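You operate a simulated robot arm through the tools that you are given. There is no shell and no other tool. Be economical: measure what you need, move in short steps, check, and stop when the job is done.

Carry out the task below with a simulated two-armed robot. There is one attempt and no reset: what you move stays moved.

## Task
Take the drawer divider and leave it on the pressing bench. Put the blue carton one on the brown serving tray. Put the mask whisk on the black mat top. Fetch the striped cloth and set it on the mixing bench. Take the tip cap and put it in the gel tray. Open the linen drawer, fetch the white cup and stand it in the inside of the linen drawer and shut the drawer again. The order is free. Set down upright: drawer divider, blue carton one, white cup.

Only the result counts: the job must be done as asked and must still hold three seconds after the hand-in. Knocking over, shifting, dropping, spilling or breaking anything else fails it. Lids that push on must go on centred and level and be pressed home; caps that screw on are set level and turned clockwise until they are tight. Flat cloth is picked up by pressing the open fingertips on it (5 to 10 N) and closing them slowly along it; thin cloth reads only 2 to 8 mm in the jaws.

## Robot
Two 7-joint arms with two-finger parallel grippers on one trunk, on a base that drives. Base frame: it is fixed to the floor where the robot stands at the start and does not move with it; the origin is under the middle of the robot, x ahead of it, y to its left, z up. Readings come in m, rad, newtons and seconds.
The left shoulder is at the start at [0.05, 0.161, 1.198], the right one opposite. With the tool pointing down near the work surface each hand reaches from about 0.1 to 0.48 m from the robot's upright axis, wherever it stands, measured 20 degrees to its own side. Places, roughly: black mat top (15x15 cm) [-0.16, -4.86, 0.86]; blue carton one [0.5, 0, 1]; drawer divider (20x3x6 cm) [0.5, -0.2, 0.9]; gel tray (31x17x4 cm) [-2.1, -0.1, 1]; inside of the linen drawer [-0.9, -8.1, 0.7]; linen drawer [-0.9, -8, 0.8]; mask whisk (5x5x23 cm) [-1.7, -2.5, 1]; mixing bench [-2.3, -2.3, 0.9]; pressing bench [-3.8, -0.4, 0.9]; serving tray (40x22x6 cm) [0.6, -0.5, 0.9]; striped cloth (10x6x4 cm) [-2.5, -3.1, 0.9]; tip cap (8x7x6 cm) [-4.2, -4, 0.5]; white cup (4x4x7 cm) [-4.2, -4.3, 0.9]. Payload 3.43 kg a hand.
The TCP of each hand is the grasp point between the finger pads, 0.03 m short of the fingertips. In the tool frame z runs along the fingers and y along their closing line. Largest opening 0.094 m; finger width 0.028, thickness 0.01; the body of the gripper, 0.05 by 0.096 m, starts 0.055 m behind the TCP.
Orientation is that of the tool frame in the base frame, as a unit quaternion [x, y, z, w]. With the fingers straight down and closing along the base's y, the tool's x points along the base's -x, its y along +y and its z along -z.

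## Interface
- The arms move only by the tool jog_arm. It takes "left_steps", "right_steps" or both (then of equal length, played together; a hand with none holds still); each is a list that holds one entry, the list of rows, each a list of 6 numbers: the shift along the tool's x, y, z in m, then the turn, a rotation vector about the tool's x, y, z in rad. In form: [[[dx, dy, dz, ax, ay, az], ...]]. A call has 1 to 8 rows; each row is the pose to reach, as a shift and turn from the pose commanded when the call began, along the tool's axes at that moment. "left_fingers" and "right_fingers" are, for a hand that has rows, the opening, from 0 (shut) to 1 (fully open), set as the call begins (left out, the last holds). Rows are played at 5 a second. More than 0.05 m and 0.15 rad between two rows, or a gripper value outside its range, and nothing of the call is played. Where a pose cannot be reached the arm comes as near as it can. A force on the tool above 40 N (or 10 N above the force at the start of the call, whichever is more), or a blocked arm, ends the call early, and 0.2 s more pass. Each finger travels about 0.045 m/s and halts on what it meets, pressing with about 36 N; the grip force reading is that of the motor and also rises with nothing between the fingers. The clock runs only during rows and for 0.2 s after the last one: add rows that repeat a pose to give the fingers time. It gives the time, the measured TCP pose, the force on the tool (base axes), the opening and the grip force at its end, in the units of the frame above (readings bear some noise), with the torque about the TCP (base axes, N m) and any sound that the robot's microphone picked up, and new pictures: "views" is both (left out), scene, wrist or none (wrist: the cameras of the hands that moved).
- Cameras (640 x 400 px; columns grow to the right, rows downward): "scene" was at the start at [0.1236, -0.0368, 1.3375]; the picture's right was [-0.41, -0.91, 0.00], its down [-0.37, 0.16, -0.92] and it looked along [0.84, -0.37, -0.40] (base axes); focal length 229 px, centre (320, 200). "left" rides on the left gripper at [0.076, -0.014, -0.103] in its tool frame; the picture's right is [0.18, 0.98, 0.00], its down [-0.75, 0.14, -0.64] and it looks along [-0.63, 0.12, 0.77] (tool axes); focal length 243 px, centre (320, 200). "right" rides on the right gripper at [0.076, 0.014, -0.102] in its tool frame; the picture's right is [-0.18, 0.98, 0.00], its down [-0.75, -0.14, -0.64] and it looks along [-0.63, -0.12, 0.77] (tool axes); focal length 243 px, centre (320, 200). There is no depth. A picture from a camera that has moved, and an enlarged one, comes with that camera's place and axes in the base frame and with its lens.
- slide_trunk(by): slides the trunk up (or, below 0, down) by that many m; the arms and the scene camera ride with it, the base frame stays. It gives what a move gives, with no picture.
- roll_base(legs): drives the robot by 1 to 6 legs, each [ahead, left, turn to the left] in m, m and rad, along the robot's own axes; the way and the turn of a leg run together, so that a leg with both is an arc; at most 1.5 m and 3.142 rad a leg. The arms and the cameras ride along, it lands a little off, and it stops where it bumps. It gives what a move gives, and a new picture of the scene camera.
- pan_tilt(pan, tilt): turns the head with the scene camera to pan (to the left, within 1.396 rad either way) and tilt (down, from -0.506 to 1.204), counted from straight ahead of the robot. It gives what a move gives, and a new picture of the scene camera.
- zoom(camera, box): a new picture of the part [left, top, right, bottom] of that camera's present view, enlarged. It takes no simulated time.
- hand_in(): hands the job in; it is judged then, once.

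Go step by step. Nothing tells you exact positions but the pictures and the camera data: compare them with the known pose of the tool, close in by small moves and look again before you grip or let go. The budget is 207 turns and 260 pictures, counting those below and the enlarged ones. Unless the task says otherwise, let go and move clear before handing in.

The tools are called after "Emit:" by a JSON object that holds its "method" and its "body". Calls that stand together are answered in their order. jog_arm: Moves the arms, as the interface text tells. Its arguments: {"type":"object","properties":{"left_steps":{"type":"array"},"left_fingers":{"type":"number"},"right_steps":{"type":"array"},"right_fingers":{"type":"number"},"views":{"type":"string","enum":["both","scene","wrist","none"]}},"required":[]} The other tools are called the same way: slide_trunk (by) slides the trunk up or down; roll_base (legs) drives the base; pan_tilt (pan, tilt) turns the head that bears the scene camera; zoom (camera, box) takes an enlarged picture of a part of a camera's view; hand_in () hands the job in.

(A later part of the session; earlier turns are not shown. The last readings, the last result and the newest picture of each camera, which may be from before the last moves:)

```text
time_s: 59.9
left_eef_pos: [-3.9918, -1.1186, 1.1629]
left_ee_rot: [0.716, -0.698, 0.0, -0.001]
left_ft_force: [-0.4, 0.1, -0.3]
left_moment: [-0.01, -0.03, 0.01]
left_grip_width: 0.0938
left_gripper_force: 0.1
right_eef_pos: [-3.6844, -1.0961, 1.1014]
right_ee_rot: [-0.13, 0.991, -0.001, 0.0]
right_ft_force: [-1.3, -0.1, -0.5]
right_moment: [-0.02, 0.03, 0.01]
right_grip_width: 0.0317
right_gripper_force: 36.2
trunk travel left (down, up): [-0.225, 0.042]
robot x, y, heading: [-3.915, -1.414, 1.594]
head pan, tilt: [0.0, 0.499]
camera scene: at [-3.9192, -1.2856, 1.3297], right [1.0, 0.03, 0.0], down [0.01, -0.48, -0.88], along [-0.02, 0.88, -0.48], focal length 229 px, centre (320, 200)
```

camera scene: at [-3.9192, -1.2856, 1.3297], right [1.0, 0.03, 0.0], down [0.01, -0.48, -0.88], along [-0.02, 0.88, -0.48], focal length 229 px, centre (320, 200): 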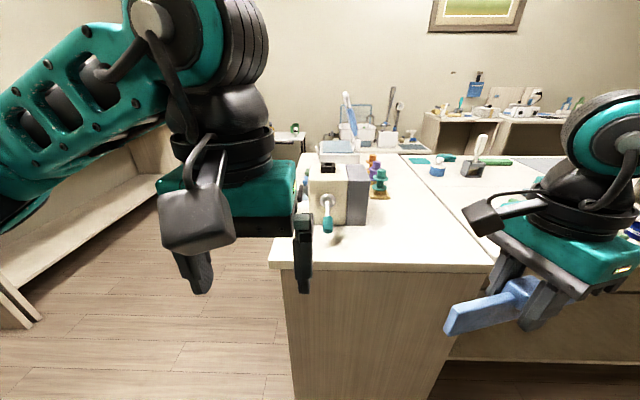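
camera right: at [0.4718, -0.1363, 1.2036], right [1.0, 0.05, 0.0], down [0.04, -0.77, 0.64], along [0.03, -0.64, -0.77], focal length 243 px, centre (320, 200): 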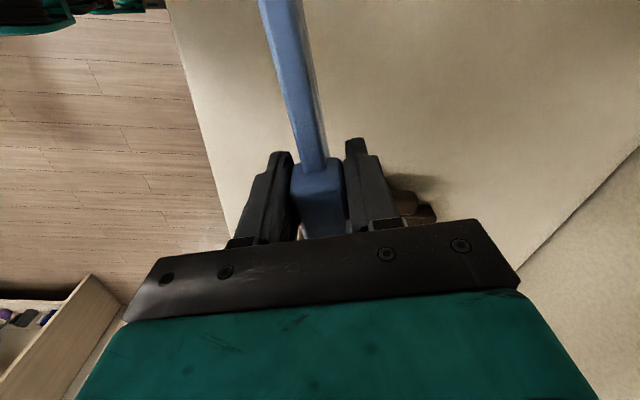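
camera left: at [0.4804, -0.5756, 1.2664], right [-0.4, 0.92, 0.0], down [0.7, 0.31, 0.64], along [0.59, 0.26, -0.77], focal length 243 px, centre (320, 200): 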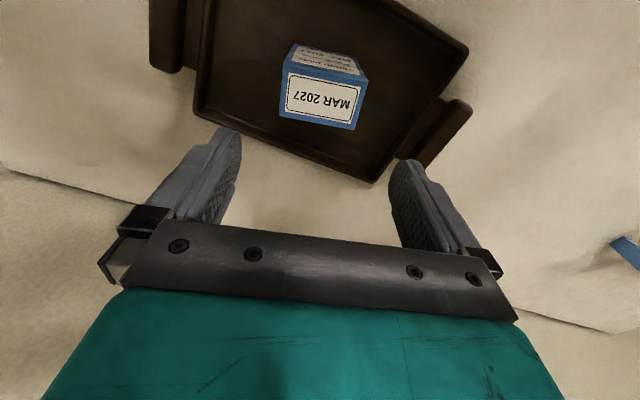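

There is clear space at about (-3.63, -0.72), right of the machine. I'll roll ahead, swing the divider over it and begin to lower.

Emit:
{"method": "roll_base", "body": {"legs": [[0.22, 0, 0]]}}

Emit:
{"method": "jog_arm", "body": {"right_steps": [[[-0.02, 0.03, 0, 0, 0, 0.1], [-0.05, 0.06, 0, 0, 0, 0.2], [-0.08, 0.1, 0, 0, 0, 0.26], [-0.0995, 0.124, 0.03, 0, 0, 0.26], [-0.0995, 0.124, 0.07, 0, 0, 0.26], [-0.0995, 0.124, 0.11, 0, 0, 0.26], [-0.0995, 0.124, 0.12, 0, 0, 0.26]]]}}

```text
time_s: 61.5
left_eef_pos: [-3.996, -0.8998, 1.1622]
left_ee_rot: [0.716, -0.698, 0.0, -0.001]
left_ft_force: [0.4, 1.1, 0.0]
left_moment: [-0.01, -0.03, 0.0]
left_grip_width: 0.0939
left_gripper_force: 0.0
right_eef_pos: [-3.6886, -0.8774, 1.1004]
right_ee_rot: [-0.129, 0.992, -0.001, -0.001]
right_ft_force: [-0.4, -0.1, -2.0]
right_moment: [-0.03, 0.01, 0.03]
right_grip_width: 0.0315
right_gripper_force: 36.2
trunk travel left (down, up): [-0.225, 0.042]
robot x, y, heading: [-3.9199, -1.201, 1.593]
head pan, tilt: [0.0, 0.499]
camera scene: at [-3.9236, -1.067, 1.3296], right [1.0, 0.02, 0.0], down [0.01, -0.48, -0.88], along [-0.02, 0.88, -0.48], focal length 229 px, centre (320, 200)
```

scene: 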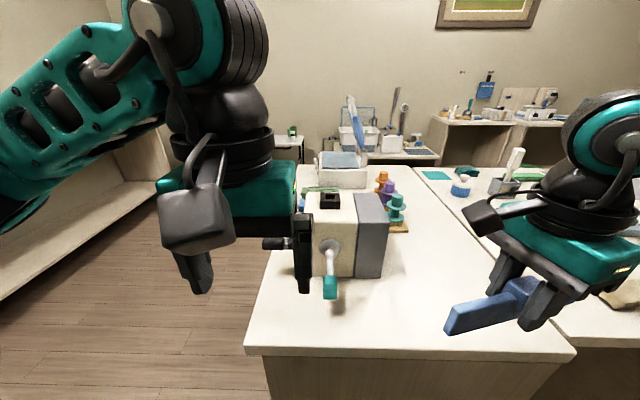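

```text
time_s: 63.1
left_eef_pos: [-3.9954, -0.9011, 1.1615]
left_ee_rot: [0.715, -0.699, -0.001, -0.001]
left_ft_force: [0.1, 0.7, 0.9]
left_moment: [-0.01, 0.0, -0.02]
left_grip_width: 0.0941
left_gripper_force: 0.2
right_eef_pos: [-3.6252, -0.7319, 0.9825]
right_ee_rot: [0.0, 1.0, 0.0, 0.0]
right_ft_force: [-0.2, 0.2, -1.5]
right_moment: [-0.01, 0.0, 0.01]
right_grip_width: 0.0319
right_gripper_force: 36.2
trunk travel left (down, up): [-0.225, 0.042]
robot x, y, heading: [-3.9167, -1.1991, 1.593]
head pan, tilt: [0.0, 0.499]
camera scene: at [-3.9236, -1.0678, 1.3297], right [1.0, 0.02, 0.0], down [0.01, -0.48, -0.88], along [-0.02, 0.88, -0.48], focal length 229 px, centre (320, 200)
camera right: at [-3.7017, -0.7177, 1.084], right [0.19, 0.98, 0.0], down [0.75, -0.14, 0.64], along [0.63, -0.12, -0.77], focal length 243 px, centre (320, 200)
```

scene: 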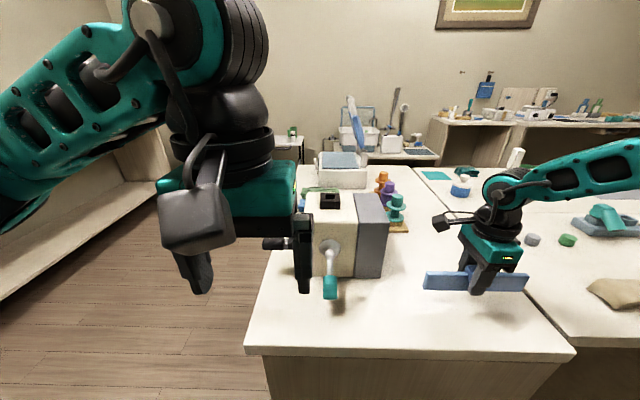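
right: 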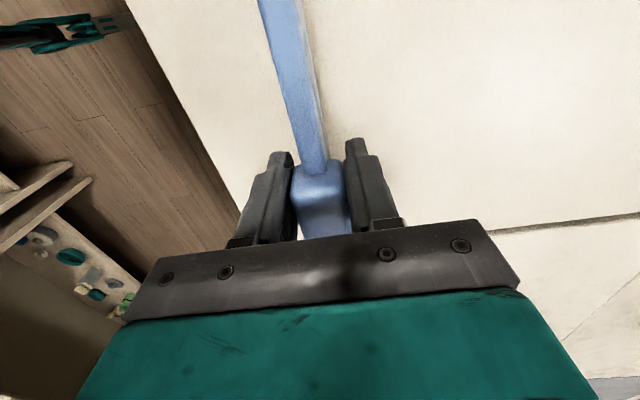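

The divider is well placed over the bench. Lowering to contact.

Emit:
{"method": "jog_arm", "body": {"right_steps": [[[0, 0, 0.015, 0, 0, 0], [0, 0, 0.03, 0, 0, 0], [0, 0, 0.034, 0, 0, 0], [0, 0, 0.037, 0, 0, 0], [0, 0, 0.04, 0, 0, 0], [0, 0, 0.042, 0, 0, 0]]], "views": "none"}}

```text
time_s: 64.5
left_eef_pos: [-3.9957, -0.9024, 1.1638]
left_ee_rot: [0.716, -0.698, -0.001, -0.001]
left_ft_force: [-0.2, 0.0, -0.1]
left_moment: [0.0, -0.01, 0.04]
left_grip_width: 0.094
left_gripper_force: 0.0
right_eef_pos: [-3.6251, -0.7326, 0.941]
right_ee_rot: [0.001, 1.0, 0.003, 0.0]
right_ft_force: [5.2, -2.5, 19.1]
right_moment: [-0.13, 0.09, 0.01]
right_grip_width: 0.0317
right_gripper_force: 36.6
trunk travel left (down, up): [-0.225, 0.042]
robot x, y, heading: [-3.9223, -1.1984, 1.593]
head pan, tilt: [0.0, 0.499]
```

Contact at the expected height. I'll release and rise.

Emit:
{"method": "jog_arm", "body": {"right_steps": [[[0, 0, -0.001, 0, 0, 0], [0, 0, -0.001, 0, 0, 0], [0, 0, -0.001, 0, 0, 0], [0, 0, -0.001, 0, 0, 0], [0, 0, -0.03, 0, 0, 0], [0, 0, -0.07, 0, 0, 0], [0, 0, -0.11, 0, 0, 0], [0, 0, -0.15, 0, 0, 0]]], "right_fingers": 1}}

```text
time_s: 66.3
left_eef_pos: [-3.9959, -0.9012, 1.1614]
left_ee_rot: [0.716, -0.698, 0.0, -0.001]
left_ft_force: [0.8, 0.2, 0.2]
left_moment: [0.02, -0.02, 0.01]
left_grip_width: 0.0937
left_gripper_force: 0.0
right_eef_pos: [-3.6242, -0.7325, 1.0887]
right_ee_rot: [0.001, 1.0, 0.0, 0.0]
right_ft_force: [-0.8, 0.1, -0.1]
right_moment: [-0.02, -0.01, -0.01]
right_grip_width: 0.0939
right_gripper_force: 0.2
trunk travel left (down, up): [-0.225, 0.042]
robot x, y, heading: [-3.919, -1.2005, 1.594]
head pan, tilt: [0.0, 0.499]
camera scene: at [-3.9238, -1.0682, 1.3297], right [1.0, 0.02, 0.0], down [0.01, -0.48, -0.88], along [-0.02, 0.88, -0.48], focal length 229 px, centre (320, 200)
camera right: at [-3.7019, -0.7178, 1.1906], right [0.19, 0.98, 0.0], down [0.75, -0.14, 0.64], along [0.63, -0.12, -0.77], focal length 243 px, centre (320, 200)
```

scene: 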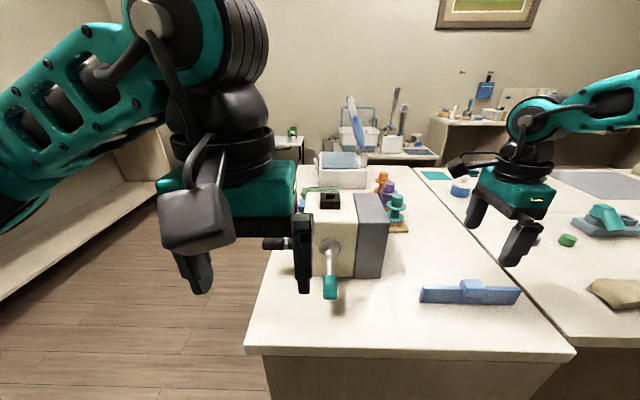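
right: 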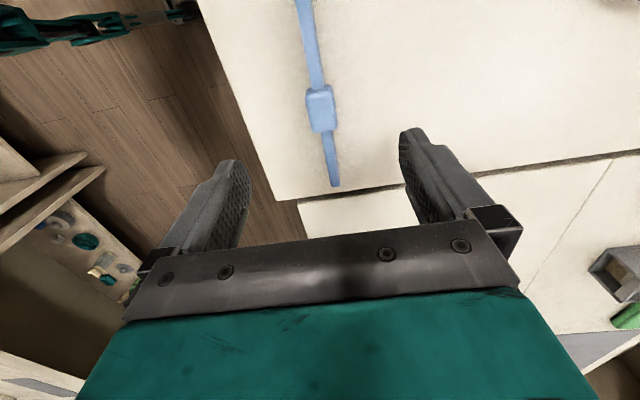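

The divider stands upright on the pressing bench. I'll back off, tuck the right hand, and drive east to face the mixing bench.

Emit:
{"method": "roll_base", "body": {"legs": [[-0.2, 0, 0]]}}

Emit:
{"method": "jog_arm", "body": {"right_steps": [[[0.02, -0.03, -0.02, 0, 0, -0.15], [0.02, -0.06, -0.04, 0, 0, -0.3], [0.02, -0.09, -0.06, 0, 0, -0.45], [0.02, -0.12, -0.07, 0, 0, -0.6], [0.02, -0.14, -0.07, 0, 0, -0.75], [0.02, -0.15, -0.07, 0, 0, -0.9], [0.02, -0.15, -0.07, 0, 0, -1.05], [0.02, -0.15, -0.07, 0, 0, -1.2]]], "views": "none"}}

Emit:
{"method": "roll_base", "body": {"legs": [[0, 0, -1.57], [1.4, 0, 0], [0.3, 0, 0], [0, 0, -1.57]]}}

```text
time_s: 68.0
left_eef_pos: [-3.9922, -1.1027, 1.1617]
left_ee_rot: [0.716, -0.698, 0.001, -0.001]
left_ft_force: [-0.7, -0.6, -0.2]
left_moment: [0.0, 0.04, -0.04]
left_grip_width: 0.0939
left_gripper_force: 0.0
right_eef_pos: [-3.6215, -0.9332, 1.0876]
right_ee_rot: [0.0, 1.0, 0.001, 0.0]
right_ft_force: [0.1, -0.1, 0.6]
right_moment: [0.03, 0.04, -0.04]
right_grip_width: 0.0938
right_gripper_force: 0.1
trunk travel left (down, up): [-0.225, 0.042]
robot x, y, heading: [-3.9123, -1.3978, 1.597]
head pan, tilt: [0.0, 0.499]
camera scene: at [-3.9191, -1.2698, 1.3298], right [1.0, 0.02, 0.0], down [0.01, -0.48, -0.88], along [-0.02, 0.88, -0.48], focal length 229 px, centre (320, 200)
```

scene: 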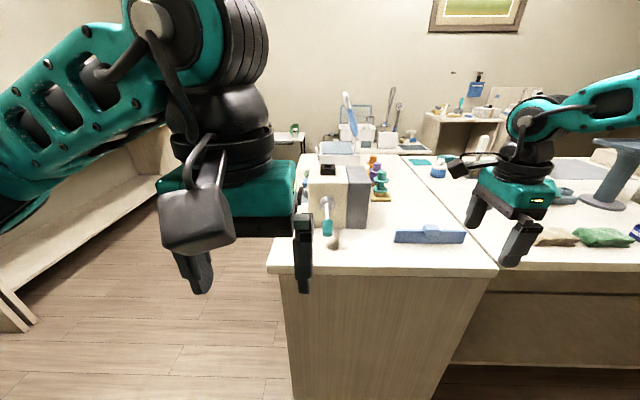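

```text
time_s: 69.8
left_eef_pos: [-3.9914, -1.1023, 1.1613]
left_ee_rot: [0.717, -0.697, 0.0, -0.001]
left_ft_force: [-0.7, 0.9, 0.4]
left_moment: [0.03, 0.03, -0.01]
left_grip_width: 0.0941
left_gripper_force: 0.1
right_eef_pos: [-3.6417, -1.0832, 1.1573]
right_ee_rot: [-0.565, 0.825, 0.0, 0.0]
right_ft_force: [0.5, 0.6, -0.1]
right_moment: [0.01, 0.0, 0.01]
right_grip_width: 0.094
right_gripper_force: 0.0
trunk travel left (down, up): [-0.225, 0.042]
robot x, y, heading: [-3.914, -1.4014, 1.594]
head pan, tilt: [0.0, 0.499]
```

```text
time_s: 86.0
left_eef_pos: [-2.1292, -1.6484, 1.1625]
left_ee_rot: [0.685, 0.729, -0.003, 0.0]
left_ft_force: [-0.2, 0.0, -0.5]
left_moment: [0.0, -0.01, 0.02]
left_grip_width: 0.0939
left_gripper_force: 0.1
right_eef_pos: [-2.479, -1.679, 1.1587]
right_ee_rot: [0.815, 0.579, 0.0, 0.0]
right_ft_force: [0.1, -1.0, -0.5]
right_moment: [-0.03, -0.01, -0.02]
right_grip_width: 0.0938
right_gripper_force: 0.1
trunk travel left (down, up): [-0.225, 0.042]
robot x, y, heading: [-2.2202, -1.3542, -1.51]
head pan, tilt: [0.0, 0.499]
camera scene: at [-2.2092, -1.4814, 1.3297], right [-1.0, -0.06, 0.0], down [-0.03, 0.48, -0.88], along [0.05, -0.88, -0.48], focal length 229 px, centre (320, 200)
```

scene: 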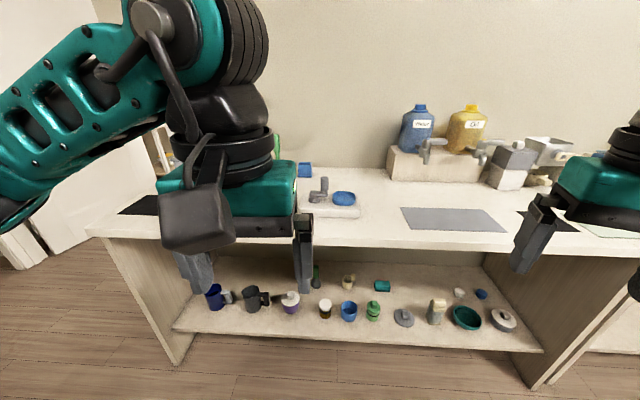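

This is the mixing bench, x from about -1.5 to -3.1. The whisk is hidden behind the left hand, so I'll move east and straighten up.

Emit:
{"method": "roll_base", "body": {"legs": [[0, 0.4, -0.06]]}}

Emit:
{"method": "pan_tilt", "body": {"pan": 0.25, "tilt": 0.5}}

```text
time_s: 88.5
left_eef_pos: [-1.7413, -1.6408, 1.1622]
left_ee_rot: [0.706, 0.709, -0.001, 0.0]
left_ft_force: [-0.5, 0.0, -0.1]
left_moment: [-0.01, -0.03, 0.0]
left_grip_width: 0.0938
left_gripper_force: 0.0
right_eef_pos: [-2.0915, -1.6512, 1.1578]
right_ee_rot: [0.832, 0.555, -0.001, 0.001]
right_ft_force: [0.0, 0.8, 0.6]
right_moment: [0.03, 0.0, 0.04]
right_grip_width: 0.0942
right_gripper_force: 0.1
trunk travel left (down, up): [-0.225, 0.042]
robot x, y, heading: [-1.8094, -1.3367, -1.571]
head pan, tilt: [0.0, 0.499]
camera scene: at [-1.8114, -1.4693, 1.3297], right [-1.0, 0.0, 0.0], down [0.0, 0.48, -0.88], along [0.0, -0.88, -0.48], focal length 229 px, centre (320, 200)
```

scene: 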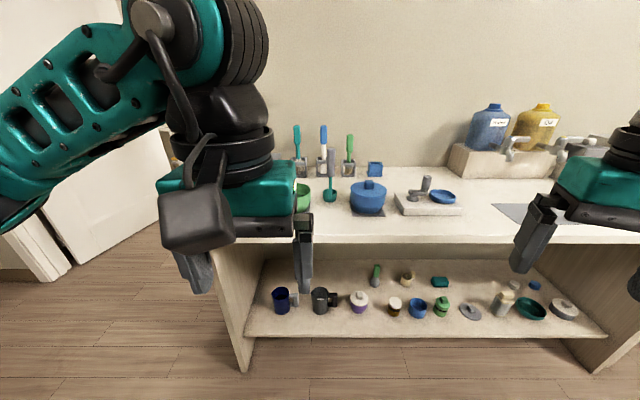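

```text
time_s: 89.3
left_eef_pos: [-1.7426, -1.639, 1.1621]
left_ee_rot: [0.706, 0.708, -0.001, 0.0]
left_ft_force: [-0.2, 0.4, 0.6]
left_moment: [0.03, -0.03, -0.01]
left_grip_width: 0.094
left_gripper_force: 0.0
right_eef_pos: [-2.0917, -1.6501, 1.1574]
right_ee_rot: [0.832, 0.555, 0.001, 0.0]
right_ft_force: [1.0, -0.5, 0.5]
right_moment: [0.02, 0.0, -0.01]
right_grip_width: 0.0942
right_gripper_force: 0.0
trunk travel left (down, up): [-0.225, 0.042]
robot x, y, heading: [-1.8121, -1.3377, -1.572]
head pan, tilt: [0.25, 0.499]
camera scene: at [-1.7895, -1.4664, 1.3297], right [-0.97, -0.25, 0.0], down [-0.12, 0.46, -0.88], along [0.22, -0.85, -0.48], focal length 229 px, centre (320, 200)
```

scene: 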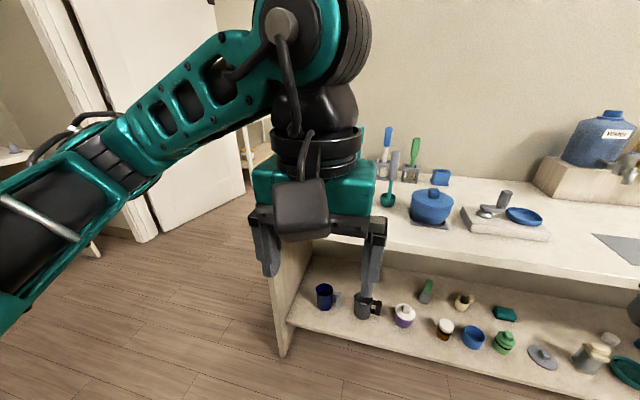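

I need a closer look at the upright tools.

Emit:
{"method": "pan_tilt", "body": {"pan": 0.0, "tilt": 0.45}}

Emit:
{"method": "zoom", "body": {"camera": "scene", "box": [270, 100, 430, 220]}}

```text
time_s: 90.0
left_eef_pos: [-1.7416, -1.6393, 1.1626]
left_ee_rot: [0.706, 0.709, -0.001, 0.001]
left_ft_force: [-0.5, 0.6, -0.2]
left_moment: [0.02, 0.02, 0.0]
left_grip_width: 0.0941
left_gripper_force: 0.1
right_eef_pos: [-2.0932, -1.6508, 1.158]
right_ee_rot: [0.832, 0.555, 0.0, 0.0]
right_ft_force: [-0.3, -0.1, 0.1]
right_moment: [0.02, -0.02, 0.01]
right_grip_width: 0.0941
right_gripper_force: 0.0
trunk travel left (down, up): [-0.225, 0.042]
robot x, y, heading: [-1.8135, -1.342, -1.571]
head pan, tilt: [0.0, 0.45]
camera scene: at [-1.8117, -1.4702, 1.3341], right [-1.0, 0.0, 0.0], down [0.0, 0.44, -0.9], along [0.0, -0.9, -0.44], focal length 229 px, centre (320, 200)
```

scene: 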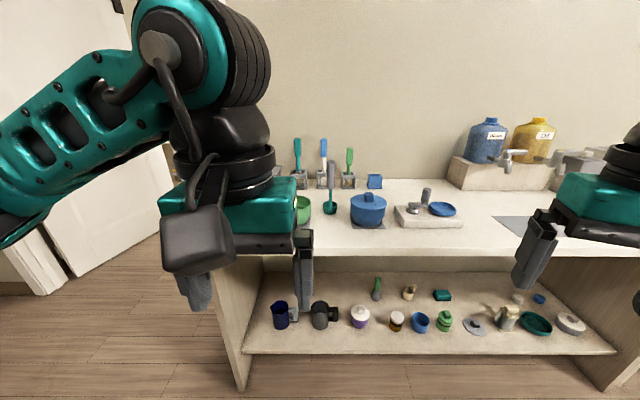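

```text
3.33 times, centred on (350, 160) of scene
camera zoom: at [-1.8117, -1.4702, 1.3341], right [-1.0, 0.0, 0.0], down [0.0, 0.44, -0.9], along [0.0, -0.9, -0.44], focal length 763 px, centre (220, 333)
```

zoom: 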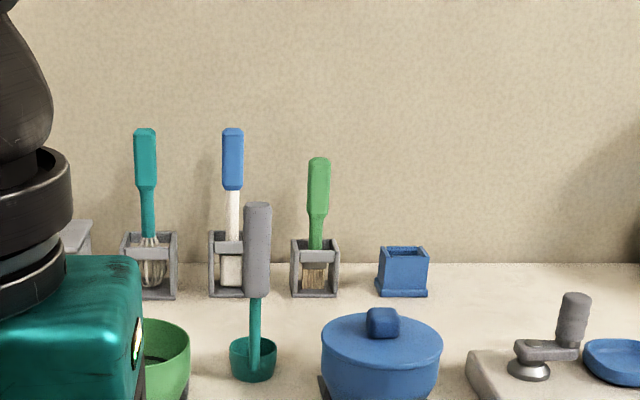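

The mask whisk is the teal one in the grey stand, at about (-1.715, -2.48), with its handle between z≈1.05 and 1.14. I'll drive closer and pitch the left tool to horizontal, so the whisk can later be laid flat by pitching the tool down.

Emit:
{"method": "roll_base", "body": {"legs": [[0.45, 0, 0]]}}

Emit:
{"method": "jog_arm", "body": {"left_steps": [[[-0.015, 0.005, 0, 0, -0.145, 0], [-0.03, 0.01, 0, 0, -0.29, 0], [-0.045, 0.015, 0, 0, -0.435, 0], [-0.06, 0.02, 0, 0, -0.58, 0], [-0.075, 0.026, 0, 0, -0.725, 0], [-0.09, 0.026, 0, 0, -0.87, 0], [-0.1, 0.026, 0, 0, -1.015, 0], [-0.1, 0.026, 0, 0, -1.16, 0]]]}}

```text
time_s: 92.7
left_eef_pos: [-1.7403, -2.0849, 1.1632]
left_ee_rot: [0.706, 0.708, -0.001, 0.0]
left_ft_force: [-0.1, 0.3, 0.2]
left_moment: [0.03, -0.01, -0.01]
left_grip_width: 0.0943
left_gripper_force: 0.0
right_eef_pos: [-2.0914, -2.0969, 1.1584]
right_ee_rot: [0.832, 0.554, -0.001, 0.0]
right_ft_force: [0.1, 0.2, 0.4]
right_moment: [0.01, -0.03, -0.03]
right_grip_width: 0.0939
right_gripper_force: 0.0
trunk travel left (down, up): [-0.225, 0.042]
robot x, y, heading: [-1.81, -1.7848, -1.57]
head pan, tilt: [0.0, 0.45]
camera scene: at [-1.8111, -1.916, 1.3341], right [-1.0, 0.0, 0.0], down [0.0, 0.44, -0.9], along [0.0, -0.9, -0.44], focal length 229 px, centre (320, 200)
```

scene: 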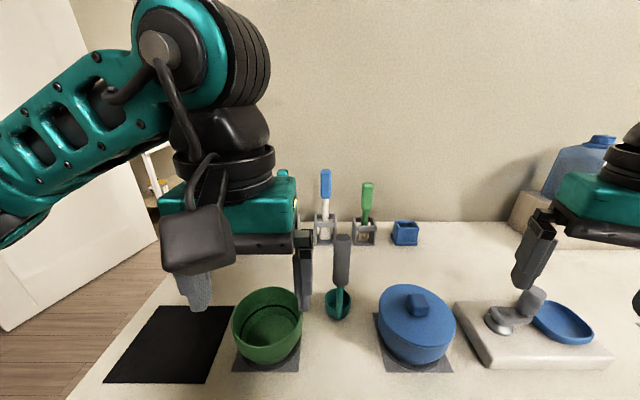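

```text
time_s: 94.5
left_eef_pos: [-1.7152, -2.1839, 1.1621]
left_ee_rot: [0.59, 0.592, -0.388, 0.388]
left_ft_force: [-0.5, -0.7, 0.3]
left_moment: [-0.01, 0.0, 0.0]
left_grip_width: 0.0937
left_gripper_force: 0.1
right_eef_pos: [-2.091, -2.0952, 1.1581]
right_ee_rot: [0.832, 0.555, 0.0, 0.0]
right_ft_force: [0.6, 0.2, 0.2]
right_moment: [0.03, -0.01, 0.01]
right_grip_width: 0.0939
right_gripper_force: 0.0
trunk travel left (down, up): [-0.225, 0.042]
robot x, y, heading: [-1.8097, -1.786, -1.572]
head pan, tilt: [0.0, 0.45]
camera scene: at [-1.8113, -1.9154, 1.3342], right [-1.0, 0.0, 0.0], down [0.0, 0.44, -0.9], along [0.0, -0.9, -0.44], focal length 229 px, centre (320, 200)
camera left: at [-1.73, -2.0606, 1.1347], right [0.98, 0.08, -0.17], down [0.14, 0.29, 0.95], along [0.12, -0.95, 0.27], focal length 243 px, centre (320, 200)
```

scene: 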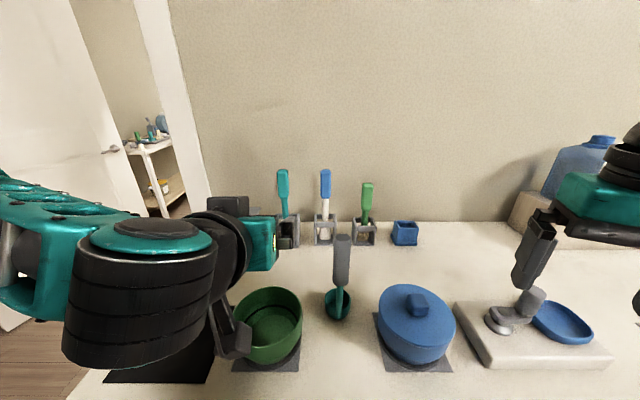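
left: 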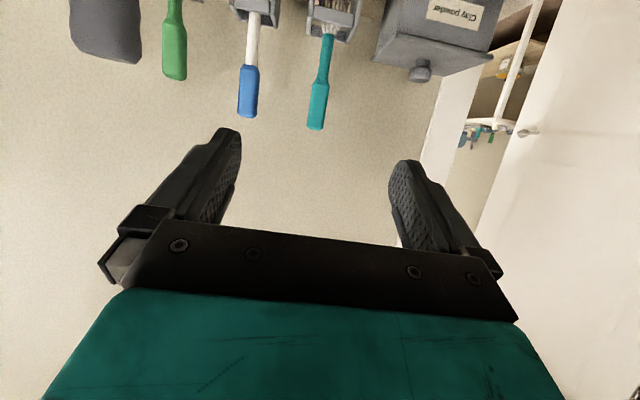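

The whisk handle is at about (-1.705, -2.515), its top at z≈1.13. I'll finish pitching to level and approach at z 1.10.

Emit:
{"method": "jog_arm", "body": {"left_steps": [[[-0.002, 0.002, 0.03, 0, -0.13, 0], [-0.005, 0.005, 0.07, 0, -0.26, 0], [-0.008, 0.008, 0.11, 0, -0.41, 0], [-0.011, 0.01, 0.15, 0, -0.41, 0], [-0.0135, 0.01, 0.186, 0, -0.41, 0], [-0.0135, 0.01, 0.186, 0, -0.41, 0]]]}}

```text
time_s: 95.9
left_eef_pos: [-1.7347, -2.3542, 1.1166]
left_ee_rot: [0.498, 0.502, -0.498, 0.502]
left_ft_force: [0.4, -0.2, 0.2]
left_moment: [0.01, 0.01, 0.01]
left_grip_width: 0.094
left_gripper_force: 0.1
left hand out of reach, approached as far as the arm can: row 3, 4, 5, 6
right_eef_pos: [-2.0915, -2.0961, 1.1578]
right_ee_rot: [0.832, 0.555, 0.0, 0.0]
right_ft_force: [1.1, -0.2, -0.1]
right_moment: [0.01, 0.0, -0.01]
right_grip_width: 0.0939
right_gripper_force: 0.1
trunk travel left (down, up): [-0.225, 0.042]
robot x, y, heading: [-1.8138, -1.7857, -1.572]
head pan, tilt: [0.0, 0.45]
camera scene: at [-1.811, -1.9152, 1.3342], right [-1.0, 0.0, 0.0], down [0.0, 0.43, -0.9], along [0.0, -0.9, -0.43], focal length 229 px, centre (320, 200)
camera left: at [-1.7497, -2.2522, 1.0417], right [0.98, 0.01, -0.18], down [0.14, 0.64, 0.75], along [0.12, -0.77, 0.63], focal length 243 px, centre (320, 200)
```

scene: 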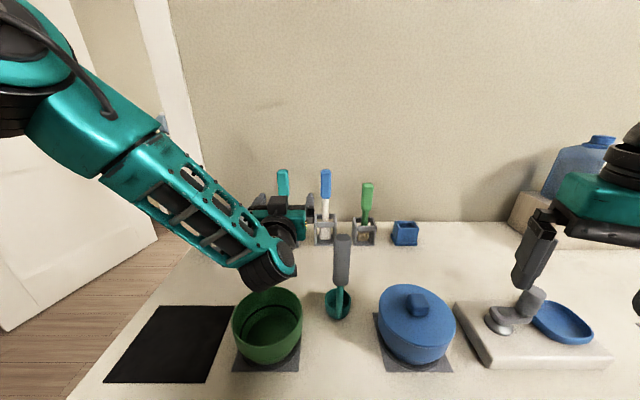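
left: 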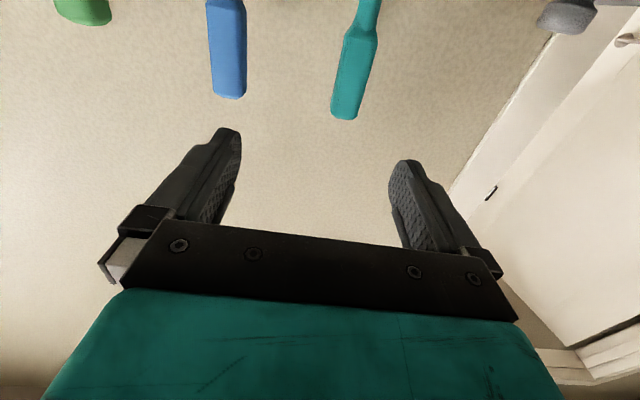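

The arm ran slightly out of reach at full level pitch, so I'll ease the pitch to about 1.25 rad, which should still grasp well, and check the pose.

Emit:
{"method": "jog_arm", "body": {"left_steps": [[[0, 0, 0, 0, 0.12, 0], [0, 0, 0, 0, 0.24, 0], [0, 0, 0, 0, 0.32, 0], [0, 0, 0, 0, 0.32, 0]]], "views": "wrist"}}

```text
time_s: 96.9
left_eef_pos: [-1.7353, -2.354, 1.1191]
left_ee_rot: [0.573, 0.574, -0.414, 0.413]
left_ft_force: [-0.7, -0.2, -0.1]
left_moment: [0.0, -0.01, -0.01]
left_grip_width: 0.0942
left_gripper_force: 0.2
right_eef_pos: [-2.0915, -2.0965, 1.1582]
right_ee_rot: [0.832, 0.555, 0.0, 0.0]
right_ft_force: [0.1, 0.0, 0.4]
right_moment: [0.04, 0.01, 0.01]
right_grip_width: 0.0939
right_gripper_force: 0.2
trunk travel left (down, up): [-0.225, 0.042]
robot x, y, heading: [-1.8121, -1.7829, -1.569]
head pan, tilt: [0.0, 0.45]
camera left: at [-1.7486, -2.2334, 1.0791], right [0.98, 0.06, -0.18], down [0.14, 0.37, 0.92], along [0.12, -0.93, 0.36], focal length 243 px, centre (320, 200)
```

left: 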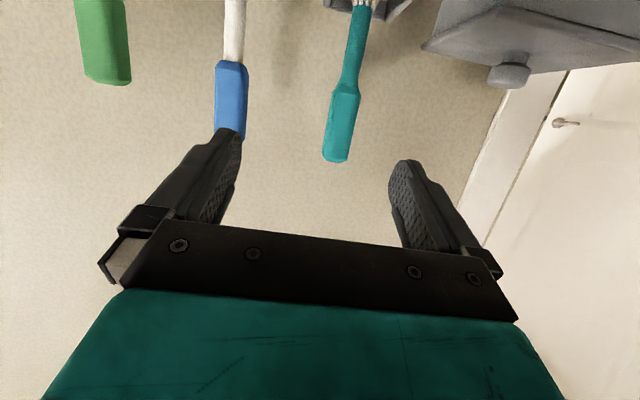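

The handle stays at (-1.702, -2.515). I'll centre laterally and slide in with the handle near the fingertips.

Emit:
{"method": "jog_arm", "body": {"left_steps": [[[-0.01, 0.032, 0.0, 0, 0, 0], [-0.02, 0.032, 0.03, 0, 0, 0], [-0.025, 0.032, 0.06, 0, 0, 0], [-0.03, 0.032, 0.09, 0, 0, 0], [-0.03, 0.032, 0.1, 0, 0, 0]]]}}

```text
time_s: 98.1
left_eef_pos: [-1.7016, -2.4601, 1.1171]
left_ee_rot: [0.572, 0.574, -0.414, 0.414]
left_ft_force: [0.6, 0.7, 0.0]
left_moment: [-0.02, 0.0, 0.02]
left_grip_width: 0.0941
left_gripper_force: 0.0
right_eef_pos: [-2.0917, -2.0952, 1.158]
right_ee_rot: [0.832, 0.555, 0.0, -0.001]
right_ft_force: [-0.2, 0.5, -0.8]
right_moment: [0.0, -0.01, -0.03]
right_grip_width: 0.0936
right_gripper_force: 0.0
trunk travel left (down, up): [-0.225, 0.042]
robot x, y, heading: [-1.8115, -1.7842, -1.569]
head pan, tilt: [0.0, 0.45]
camera scene: at [-1.811, -1.9155, 1.3342], right [-1.0, 0.0, 0.0], down [0.0, 0.44, -0.9], along [0.0, -0.9, -0.44], focal length 229 px, centre (320, 200)
camera left: at [-1.7156, -2.3387, 1.0774], right [0.98, 0.06, -0.18], down [0.14, 0.37, 0.92], along [0.12, -0.93, 0.36], focal length 243 px, centre (320, 200)
```

scene: 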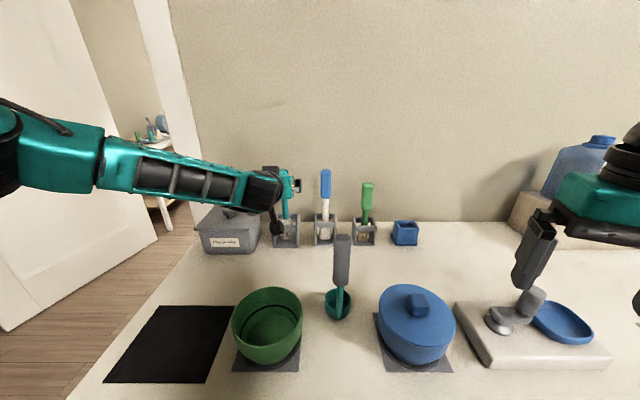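
left: 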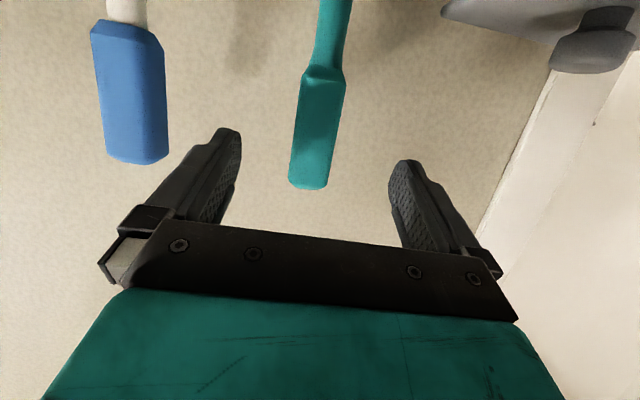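

Centred on the handle. Sliding the last 4.5 cm in, then closing.

Emit:
{"method": "jog_arm", "body": {"left_steps": [[[0, -0.002, 0.015, 0, 0, 0], [0, -0.002, 0.03, 0, 0, 0], [0, -0.002, 0.045, 0, 0, 0], [0, -0.002, 0.045, 0, 0, 0]]], "views": "wrist"}}

Emit:
{"method": "jog_arm", "body": {"left_steps": [[[0, 0, 0, 0, 0, 0], [0, 0, 0, 0, 0, 0], [0, 0, 0, 0, 0, 0], [0, 0, 0, 0, 0, 0], [0, 0, 0, 0, 0, 0]]], "left_fingers": 0, "views": "both"}}

```text
time_s: 99.1
left_eef_pos: [-1.7042, -2.5003, 1.1009]
left_ee_rot: [0.572, 0.574, -0.414, 0.414]
left_ft_force: [0.6, 0.1, 0.2]
left_moment: [0.05, 0.06, 0.0]
left_grip_width: 0.0939
left_gripper_force: 0.0
right_eef_pos: [-2.0922, -2.0954, 1.1588]
right_ee_rot: [0.832, 0.555, -0.001, 0.0]
right_ft_force: [0.4, 0.1, 0.0]
right_moment: [-0.01, 0.0, 0.0]
right_grip_width: 0.094
right_gripper_force: 0.1
trunk travel left (down, up): [-0.225, 0.042]
robot x, y, heading: [-1.8089, -1.783, -1.567]
head pan, tilt: [0.0, 0.45]
camera left: at [-1.7179, -2.3792, 1.0618], right [0.98, 0.06, -0.18], down [0.14, 0.37, 0.92], along [0.12, -0.93, 0.36], focal length 243 px, centre (320, 200)
```

left: 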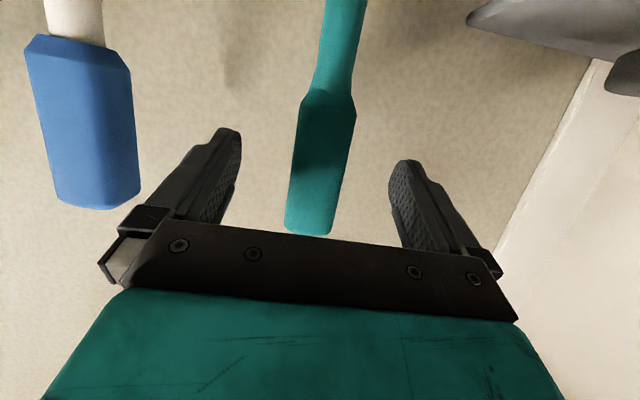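

```text
time_s: 100.3
left_eef_pos: [-1.7039, -2.5001, 1.1011]
left_ee_rot: [0.573, 0.574, -0.414, 0.414]
left_ft_force: [-0.6, 0.0, 0.5]
left_moment: [0.04, -0.02, 0.02]
left_grip_width: 0.0333
left_gripper_force: 36.2
right_eef_pos: [-2.0915, -2.0969, 1.1589]
right_ee_rot: [0.832, 0.555, 0.0, 0.0]
right_ft_force: [0.2, 0.1, 0.4]
right_moment: [-0.05, 0.0, 0.0]
right_grip_width: 0.0941
right_gripper_force: 0.1
trunk travel left (down, up): [-0.225, 0.042]
robot x, y, heading: [-1.8089, -1.7846, -1.57]
head pan, tilt: [0.0, 0.45]
camera scene: at [-1.8111, -1.9155, 1.3342], right [-1.0, 0.0, 0.0], down [0.0, 0.44, -0.9], along [0.0, -0.9, -0.44], focal length 229 px, centre (320, 200)
camera left: at [-1.718, -2.3791, 1.0618], right [0.98, 0.06, -0.18], down [0.14, 0.37, 0.92], along [0.12, -0.93, 0.36], focal length 243 px, centre (320, 200)
```

scene: 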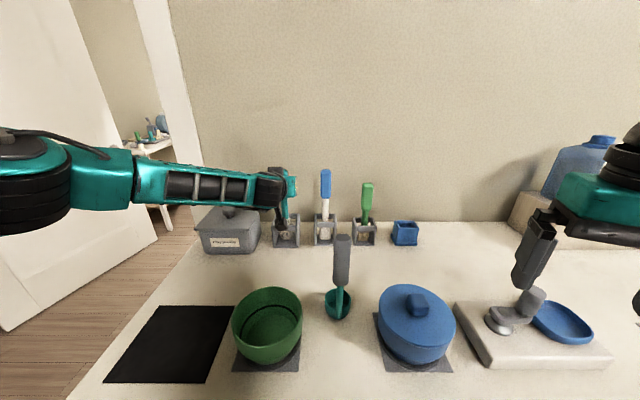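
left: 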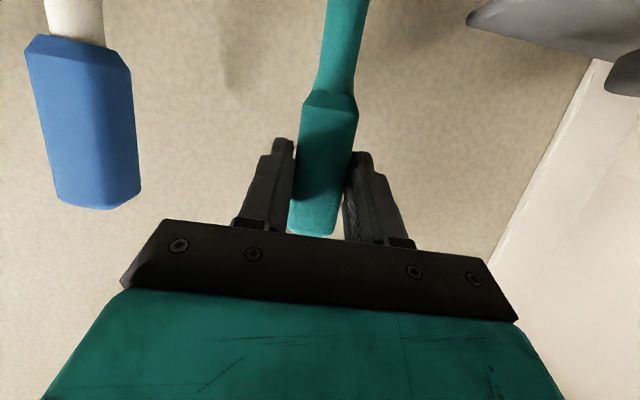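

The whisk handle is gripped. I'll lift straight up 0.15 m to clear the stand.

Emit:
{"method": "jog_arm", "body": {"left_steps": [[[-0.0285, 0, -0.0095, 0, 0, 0], [-0.057, 0, -0.019, 0, 0, 0], [-0.0855, 0, -0.0285, 0, 0, 0], [-0.114, 0, -0.038, 0, 0, 0], [-0.142, 0, -0.047, 0, 0, 0], [-0.142, 0, -0.047, 0, 0, 0]]]}}

```text
time_s: 101.7
left_eef_pos: [-1.7037, -2.4995, 1.2494]
left_ee_rot: [0.572, 0.574, -0.414, 0.415]
left_ft_force: [0.3, 0.0, -0.2]
left_moment: [-0.02, -0.02, -0.03]
left_grip_width: 0.0334
left_gripper_force: 35.4
right_eef_pos: [-2.0918, -2.0955, 1.1576]
right_ee_rot: [0.832, 0.555, 0.0, 0.001]
right_ft_force: [0.4, -0.4, -0.8]
right_moment: [0.02, -0.01, 0.01]
right_grip_width: 0.0941
right_gripper_force: 0.2
trunk travel left (down, up): [-0.225, 0.042]
robot x, y, heading: [-1.8101, -1.7856, -1.568]
head pan, tilt: [0.0, 0.45]
camera scene: at [-1.8109, -1.9158, 1.3341], right [-1.0, 0.0, 0.0], down [0.0, 0.44, -0.9], along [0.0, -0.9, -0.44], focal length 229 px, centre (320, 200)
camera left: at [-1.7175, -2.3785, 1.2114], right [0.98, 0.06, -0.18], down [0.14, 0.37, 0.92], along [0.12, -0.93, 0.36], focal length 243 px, centre (320, 200)
```

scene: 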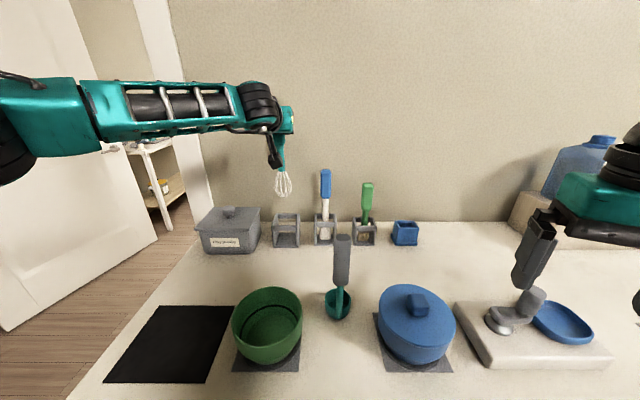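
left: 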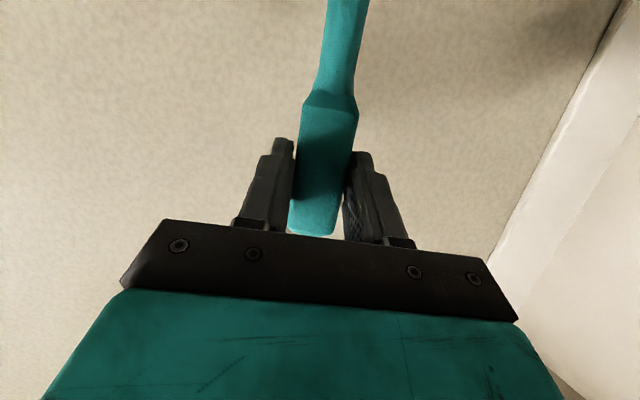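

The whisk is free. I'll back away, tuck the arm and drive east to the doorway.

Emit:
{"method": "roll_base", "body": {"legs": [[-0.4, 0, 0]]}}

Emit:
{"method": "jog_arm", "body": {"left_steps": [[[0.0125, 0, -0.038, 0, 0, 0], [0.025, 0, -0.076, 0, 0, 0], [0.038, 0, -0.114, 0, 0, 0], [0.05, 0, -0.152, 0, 0, 0], [0.063, 0, -0.19, 0, 0, 0], [0.07, 0, -0.21, 0, 0, 0]]], "views": "none"}}

Emit:
{"method": "roll_base", "body": {"legs": [[0, 1.1, 0]]}}

```text
time_s: 104.3
left_eef_pos: [-1.7016, -2.0932, 1.2503]
left_ee_rot: [0.571, 0.575, -0.413, 0.415]
left_ft_force: [0.7, -0.3, -1.3]
left_moment: [-0.02, -0.01, -0.03]
left_grip_width: 0.0332
left_gripper_force: 36.0
right_eef_pos: [-2.0923, -1.6903, 1.1581]
right_ee_rot: [0.831, 0.556, 0.0, 0.0]
right_ft_force: [-0.4, -0.7, 0.2]
right_moment: [-0.03, 0.01, 0.0]
right_grip_width: 0.0939
right_gripper_force: 0.1
trunk travel left (down, up): [-0.225, 0.042]
robot x, y, heading: [-1.8145, -1.3802, -1.564]
head pan, tilt: [0.0, 0.45]
camera scene: at [-1.8119, -1.5089, 1.3342], right [-1.0, 0.0, 0.0], down [0.0, 0.43, -0.9], along [0.0, -0.9, -0.43], focal length 229 px, centre (320, 200)
```

scene: 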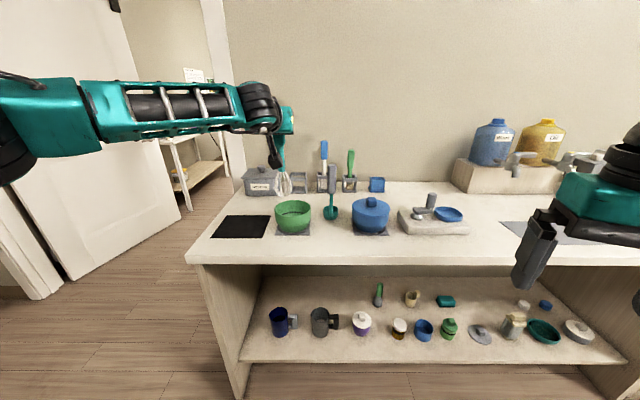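

```text
time_s: 105.7
left_eef_pos: [-1.7047, -1.8694, 1.2498]
left_ee_rot: [0.572, 0.575, -0.414, 0.414]
left_ft_force: [0.0, -0.1, -1.3]
left_moment: [0.0, 0.01, 0.02]
left_grip_width: 0.0333
left_gripper_force: 36.0
right_eef_pos: [-2.0911, -1.6917, 1.1581]
right_ee_rot: [0.831, 0.556, 0.0, 0.0]
right_ft_force: [-0.9, 0.5, -0.3]
right_moment: [0.0, 0.01, 0.0]
right_grip_width: 0.0941
right_gripper_force: 0.0
trunk travel left (down, up): [-0.225, 0.042]
robot x, y, heading: [-1.8107, -1.3757, -1.561]
head pan, tilt: [0.0, 0.45]
```

```text
time_s: 111.3
left_eef_pos: [-0.6043, -1.8659, 1.2494]
left_ee_rot: [0.572, 0.574, -0.414, 0.414]
left_ft_force: [0.8, 0.0, -0.7]
left_moment: [0.04, -0.01, -0.04]
left_grip_width: 0.0335
left_gripper_force: 35.6
right_eef_pos: [-0.9922, -1.6862, 1.1577]
right_ee_rot: [0.831, 0.556, 0.0, 0.0]
right_ft_force: [0.3, -0.4, 0.3]
right_moment: [-0.02, -0.02, 0.0]
right_grip_width: 0.0937
right_gripper_force: 0.0
trunk travel left (down, up): [-0.225, 0.042]
robot x, y, heading: [-0.7117, -1.377, -1.564]
head pan, tilt: [0.0, 0.45]
camera scene: at [-0.7117, -1.5057, 1.3341], right [-1.0, 0.0, 0.0], down [0.0, 0.44, -0.9], along [0.0, -0.9, -0.44], focal length 229 px, centre (320, 200)
```

scene: 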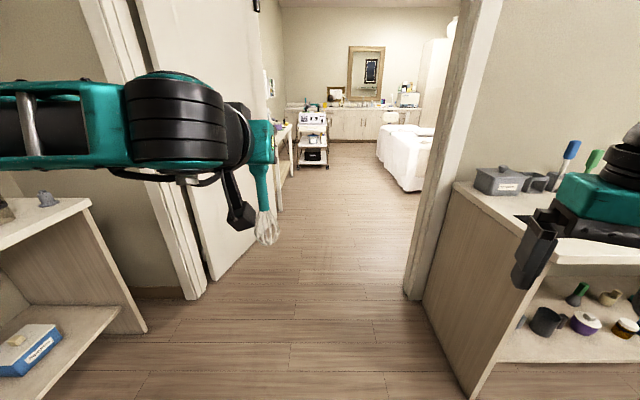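

The doorway spans x from about -1.33 to 0, with the second room beyond; the linen counter is at its far end. I'll drive straight through the middle.

Emit:
{"method": "roll_base", "body": {"legs": [[1.2, 0, 0], [1.1, 0, 0]]}}

```text
time_s: 122.7
left_eef_pos: [-0.6256, -4.1789, 1.2487]
left_ee_rot: [0.574, 0.572, -0.415, 0.413]
left_ft_force: [0.2, 0.7, -0.1]
left_moment: [0.01, 0.04, -0.01]
left_grip_width: 0.0334
left_gripper_force: 35.7
right_eef_pos: [-1.0096, -3.9963, 1.1567]
right_ee_rot: [0.834, 0.552, 0.0, 0.0]
right_ft_force: [1.1, 0.2, -0.4]
right_moment: [-0.01, -0.02, 0.0]
right_grip_width: 0.0938
right_gripper_force: 0.0
trunk travel left (down, up): [-0.225, 0.042]
robot x, y, heading: [-0.7262, -3.6853, -1.576]
head pan, tilt: [0.0, 0.45]
camera scene: at [-0.7294, -3.8167, 1.3341], right [-1.0, 0.0, 0.0], down [0.0, 0.44, -0.9], along [0.0, -0.9, -0.44], focal length 229 px, centre (320, 200)
```

scene: 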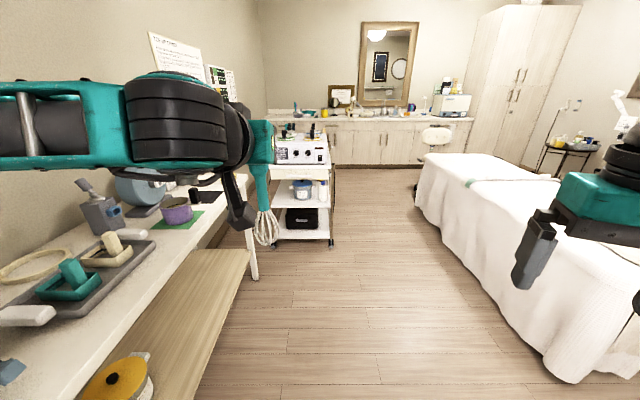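

The black mat is on the left wall table at about (-0.18, -4.85), beside a purple bowl. I'll shift away from the table, turn to face it and strafe alongside.

Emit:
{"method": "roll_base", "body": {"legs": [[0, -0.25, 0], [0, 0, 1.57], [0, -1.2, 0]]}}

```text
time_s: 134.0
left_eef_pos: [-0.4798, -4.7644, 1.2498]
left_ee_rot: [-0.008, 0.81, 0.005, 0.586]
left_ft_force: [-0.4, -0.1, -1.3]
left_moment: [0.01, -0.01, -0.01]
left_grip_width: 0.0334
left_gripper_force: 35.9
right_eef_pos: [-0.6544, -5.1539, 1.1569]
right_ee_rot: [0.186, 0.982, 0.0, -0.001]
right_ft_force: [-0.4, 0.8, -0.1]
right_moment: [-0.01, 0.01, 0.02]
right_grip_width: 0.094
right_gripper_force: 0.0
trunk travel left (down, up): [-0.225, 0.042]
robot x, y, heading: [-0.9729, -4.8767, 0.021]
head pan, tilt: [0.0, 0.45]
camera scene: at [-0.8393, -4.8751, 1.3341], right [0.02, -1.0, 0.0], down [-0.44, -0.01, -0.9], along [0.9, 0.02, -0.44], focal length 229 px, centre (320, 200)
```

scene: 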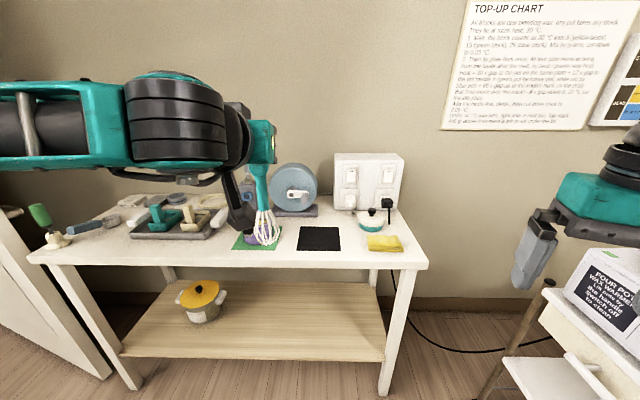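

The mat centre is about (-0.174, -4.86), with a bowl to its left and a roller behind. I'll pitch the left tool down so the whisk swings to horizontal while still clear of the table.

Emit:
{"method": "jog_arm", "body": {"left_steps": [[[0.014, 0, 0.005, 0, 0.145, 0], [0.028, 0, 0.009, 0, 0.29, 0], [0.042, 0, 0.014, 0, 0.435, 0], [0.056, 0, 0.019, 0, 0.58, 0], [0.07, 0, 0.024, 0, 0.725, 0], [0.084, 0, 0.028, 0, 0.87, 0], [0.098, 0, 0.033, 0, 1.015, 0], [0.112, 0, 0.038, 0, 1.16, 0]]], "views": "none"}}

Emit:
{"method": "jog_arm", "body": {"left_steps": [[[0, 0, 0, 0, 0.14, 0], [0, 0, 0, 0, 0.28, 0], [0, 0, 0, 0, 0.41, 0], [0, 0, 0, 0, 0.41, 0]]]}}

```text
time_s: 135.8
left_eef_pos: [-0.4789, -4.7623, 1.1314]
left_ee_rot: [-0.01, 0.999, 0.0, 0.045]
left_ft_force: [1.0, 0.2, -0.5]
left_moment: [-0.01, -0.08, -0.01]
left_grip_width: 0.0332
left_gripper_force: 36.2
right_eef_pos: [-0.6536, -5.1523, 1.158]
right_ee_rot: [0.187, 0.982, 0.001, 0.0]
right_ft_force: [0.2, 0.2, 0.4]
right_moment: [-0.02, 0.01, 0.0]
right_grip_width: 0.0941
right_gripper_force: 0.0
trunk travel left (down, up): [-0.225, 0.042]
robot x, y, heading: [-0.9737, -4.8822, 0.02]
head pan, tilt: [0.0, 0.45]
```

```text
time_s: 136.8
left_eef_pos: [-0.4792, -4.763, 1.1314]
left_ee_rot: [-0.011, 0.987, -0.002, -0.16]
left_ft_force: [0.2, 0.1, -0.6]
left_moment: [0.04, -0.12, -0.01]
left_grip_width: 0.0333
left_gripper_force: 35.5
right_eef_pos: [-0.653, -5.1542, 1.1575]
right_ee_rot: [0.186, 0.983, 0.0, 0.0]
right_ft_force: [-0.2, 0.0, 0.2]
right_moment: [0.02, -0.01, 0.02]
right_grip_width: 0.0942
right_gripper_force: 0.0
trunk travel left (down, up): [-0.225, 0.042]
robot x, y, heading: [-0.972, -4.8761, 0.019]
head pan, tilt: [0.0, 0.45]
camera scene: at [-0.8394, -4.8747, 1.3342], right [0.02, -1.0, 0.0], down [-0.44, -0.01, -0.9], along [0.9, 0.02, -0.44], focal length 229 px, centre (320, 200)
camera left: at [-0.518, -4.7787, 1.254], right [-0.2, 0.98, 0.06], down [0.91, 0.16, 0.37], along [0.35, 0.12, -0.93], focal length 243 px, centre (320, 200)
```

scene: 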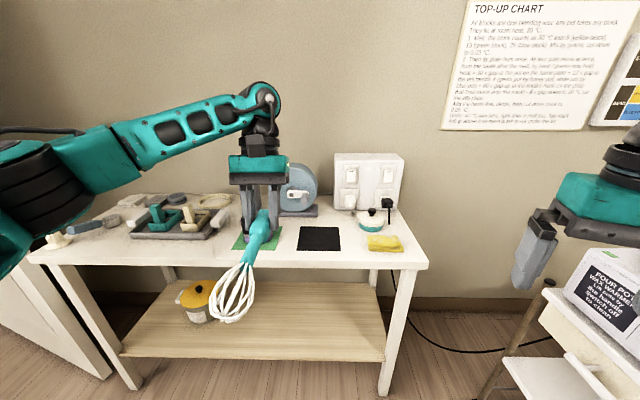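
left: 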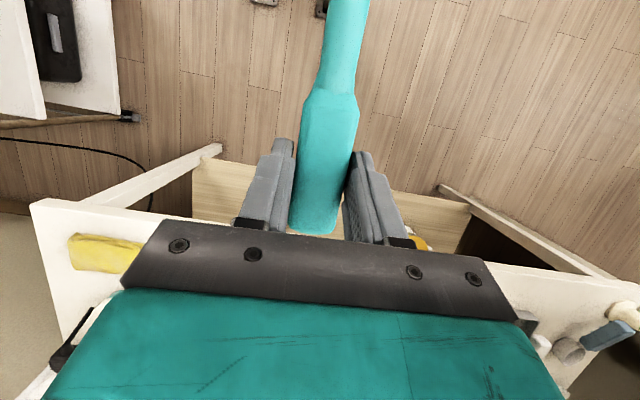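

The whisk is now roughly horizontal. Driving ahead so the hand comes over the mat.

Emit:
{"method": "roll_base", "body": {"legs": [[0.33, -0.08, 0]]}}

```text
time_s: 139.0
left_eef_pos: [-0.1459, -4.8371, 1.1311]
left_ee_rot: [-0.011, 0.987, -0.003, -0.159]
left_ft_force: [-0.1, 0.0, -0.7]
left_moment: [-0.01, -0.09, 0.04]
left_grip_width: 0.0331
left_gripper_force: 36.2
right_eef_pos: [-0.3229, -5.227, 1.1585]
right_ee_rot: [0.186, 0.983, 0.001, 0.0]
right_ft_force: [0.8, -0.1, -0.7]
right_moment: [-0.01, 0.04, -0.03]
right_grip_width: 0.0939
right_gripper_force: 0.1
trunk travel left (down, up): [-0.225, 0.042]
robot x, y, heading: [-0.6418, -4.9558, 0.021]
head pan, tilt: [0.0, 0.45]
camera scene: at [-0.5079, -4.9485, 1.3341], right [0.02, -1.0, 0.0], down [-0.44, -0.01, -0.9], along [0.9, 0.02, -0.44], focal length 229 px, centre (320, 200)
```

scene: 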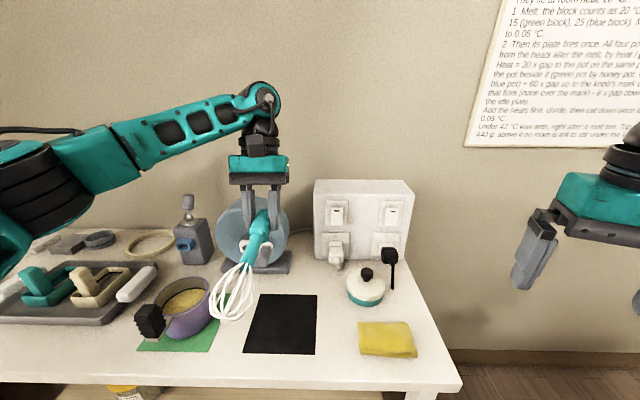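

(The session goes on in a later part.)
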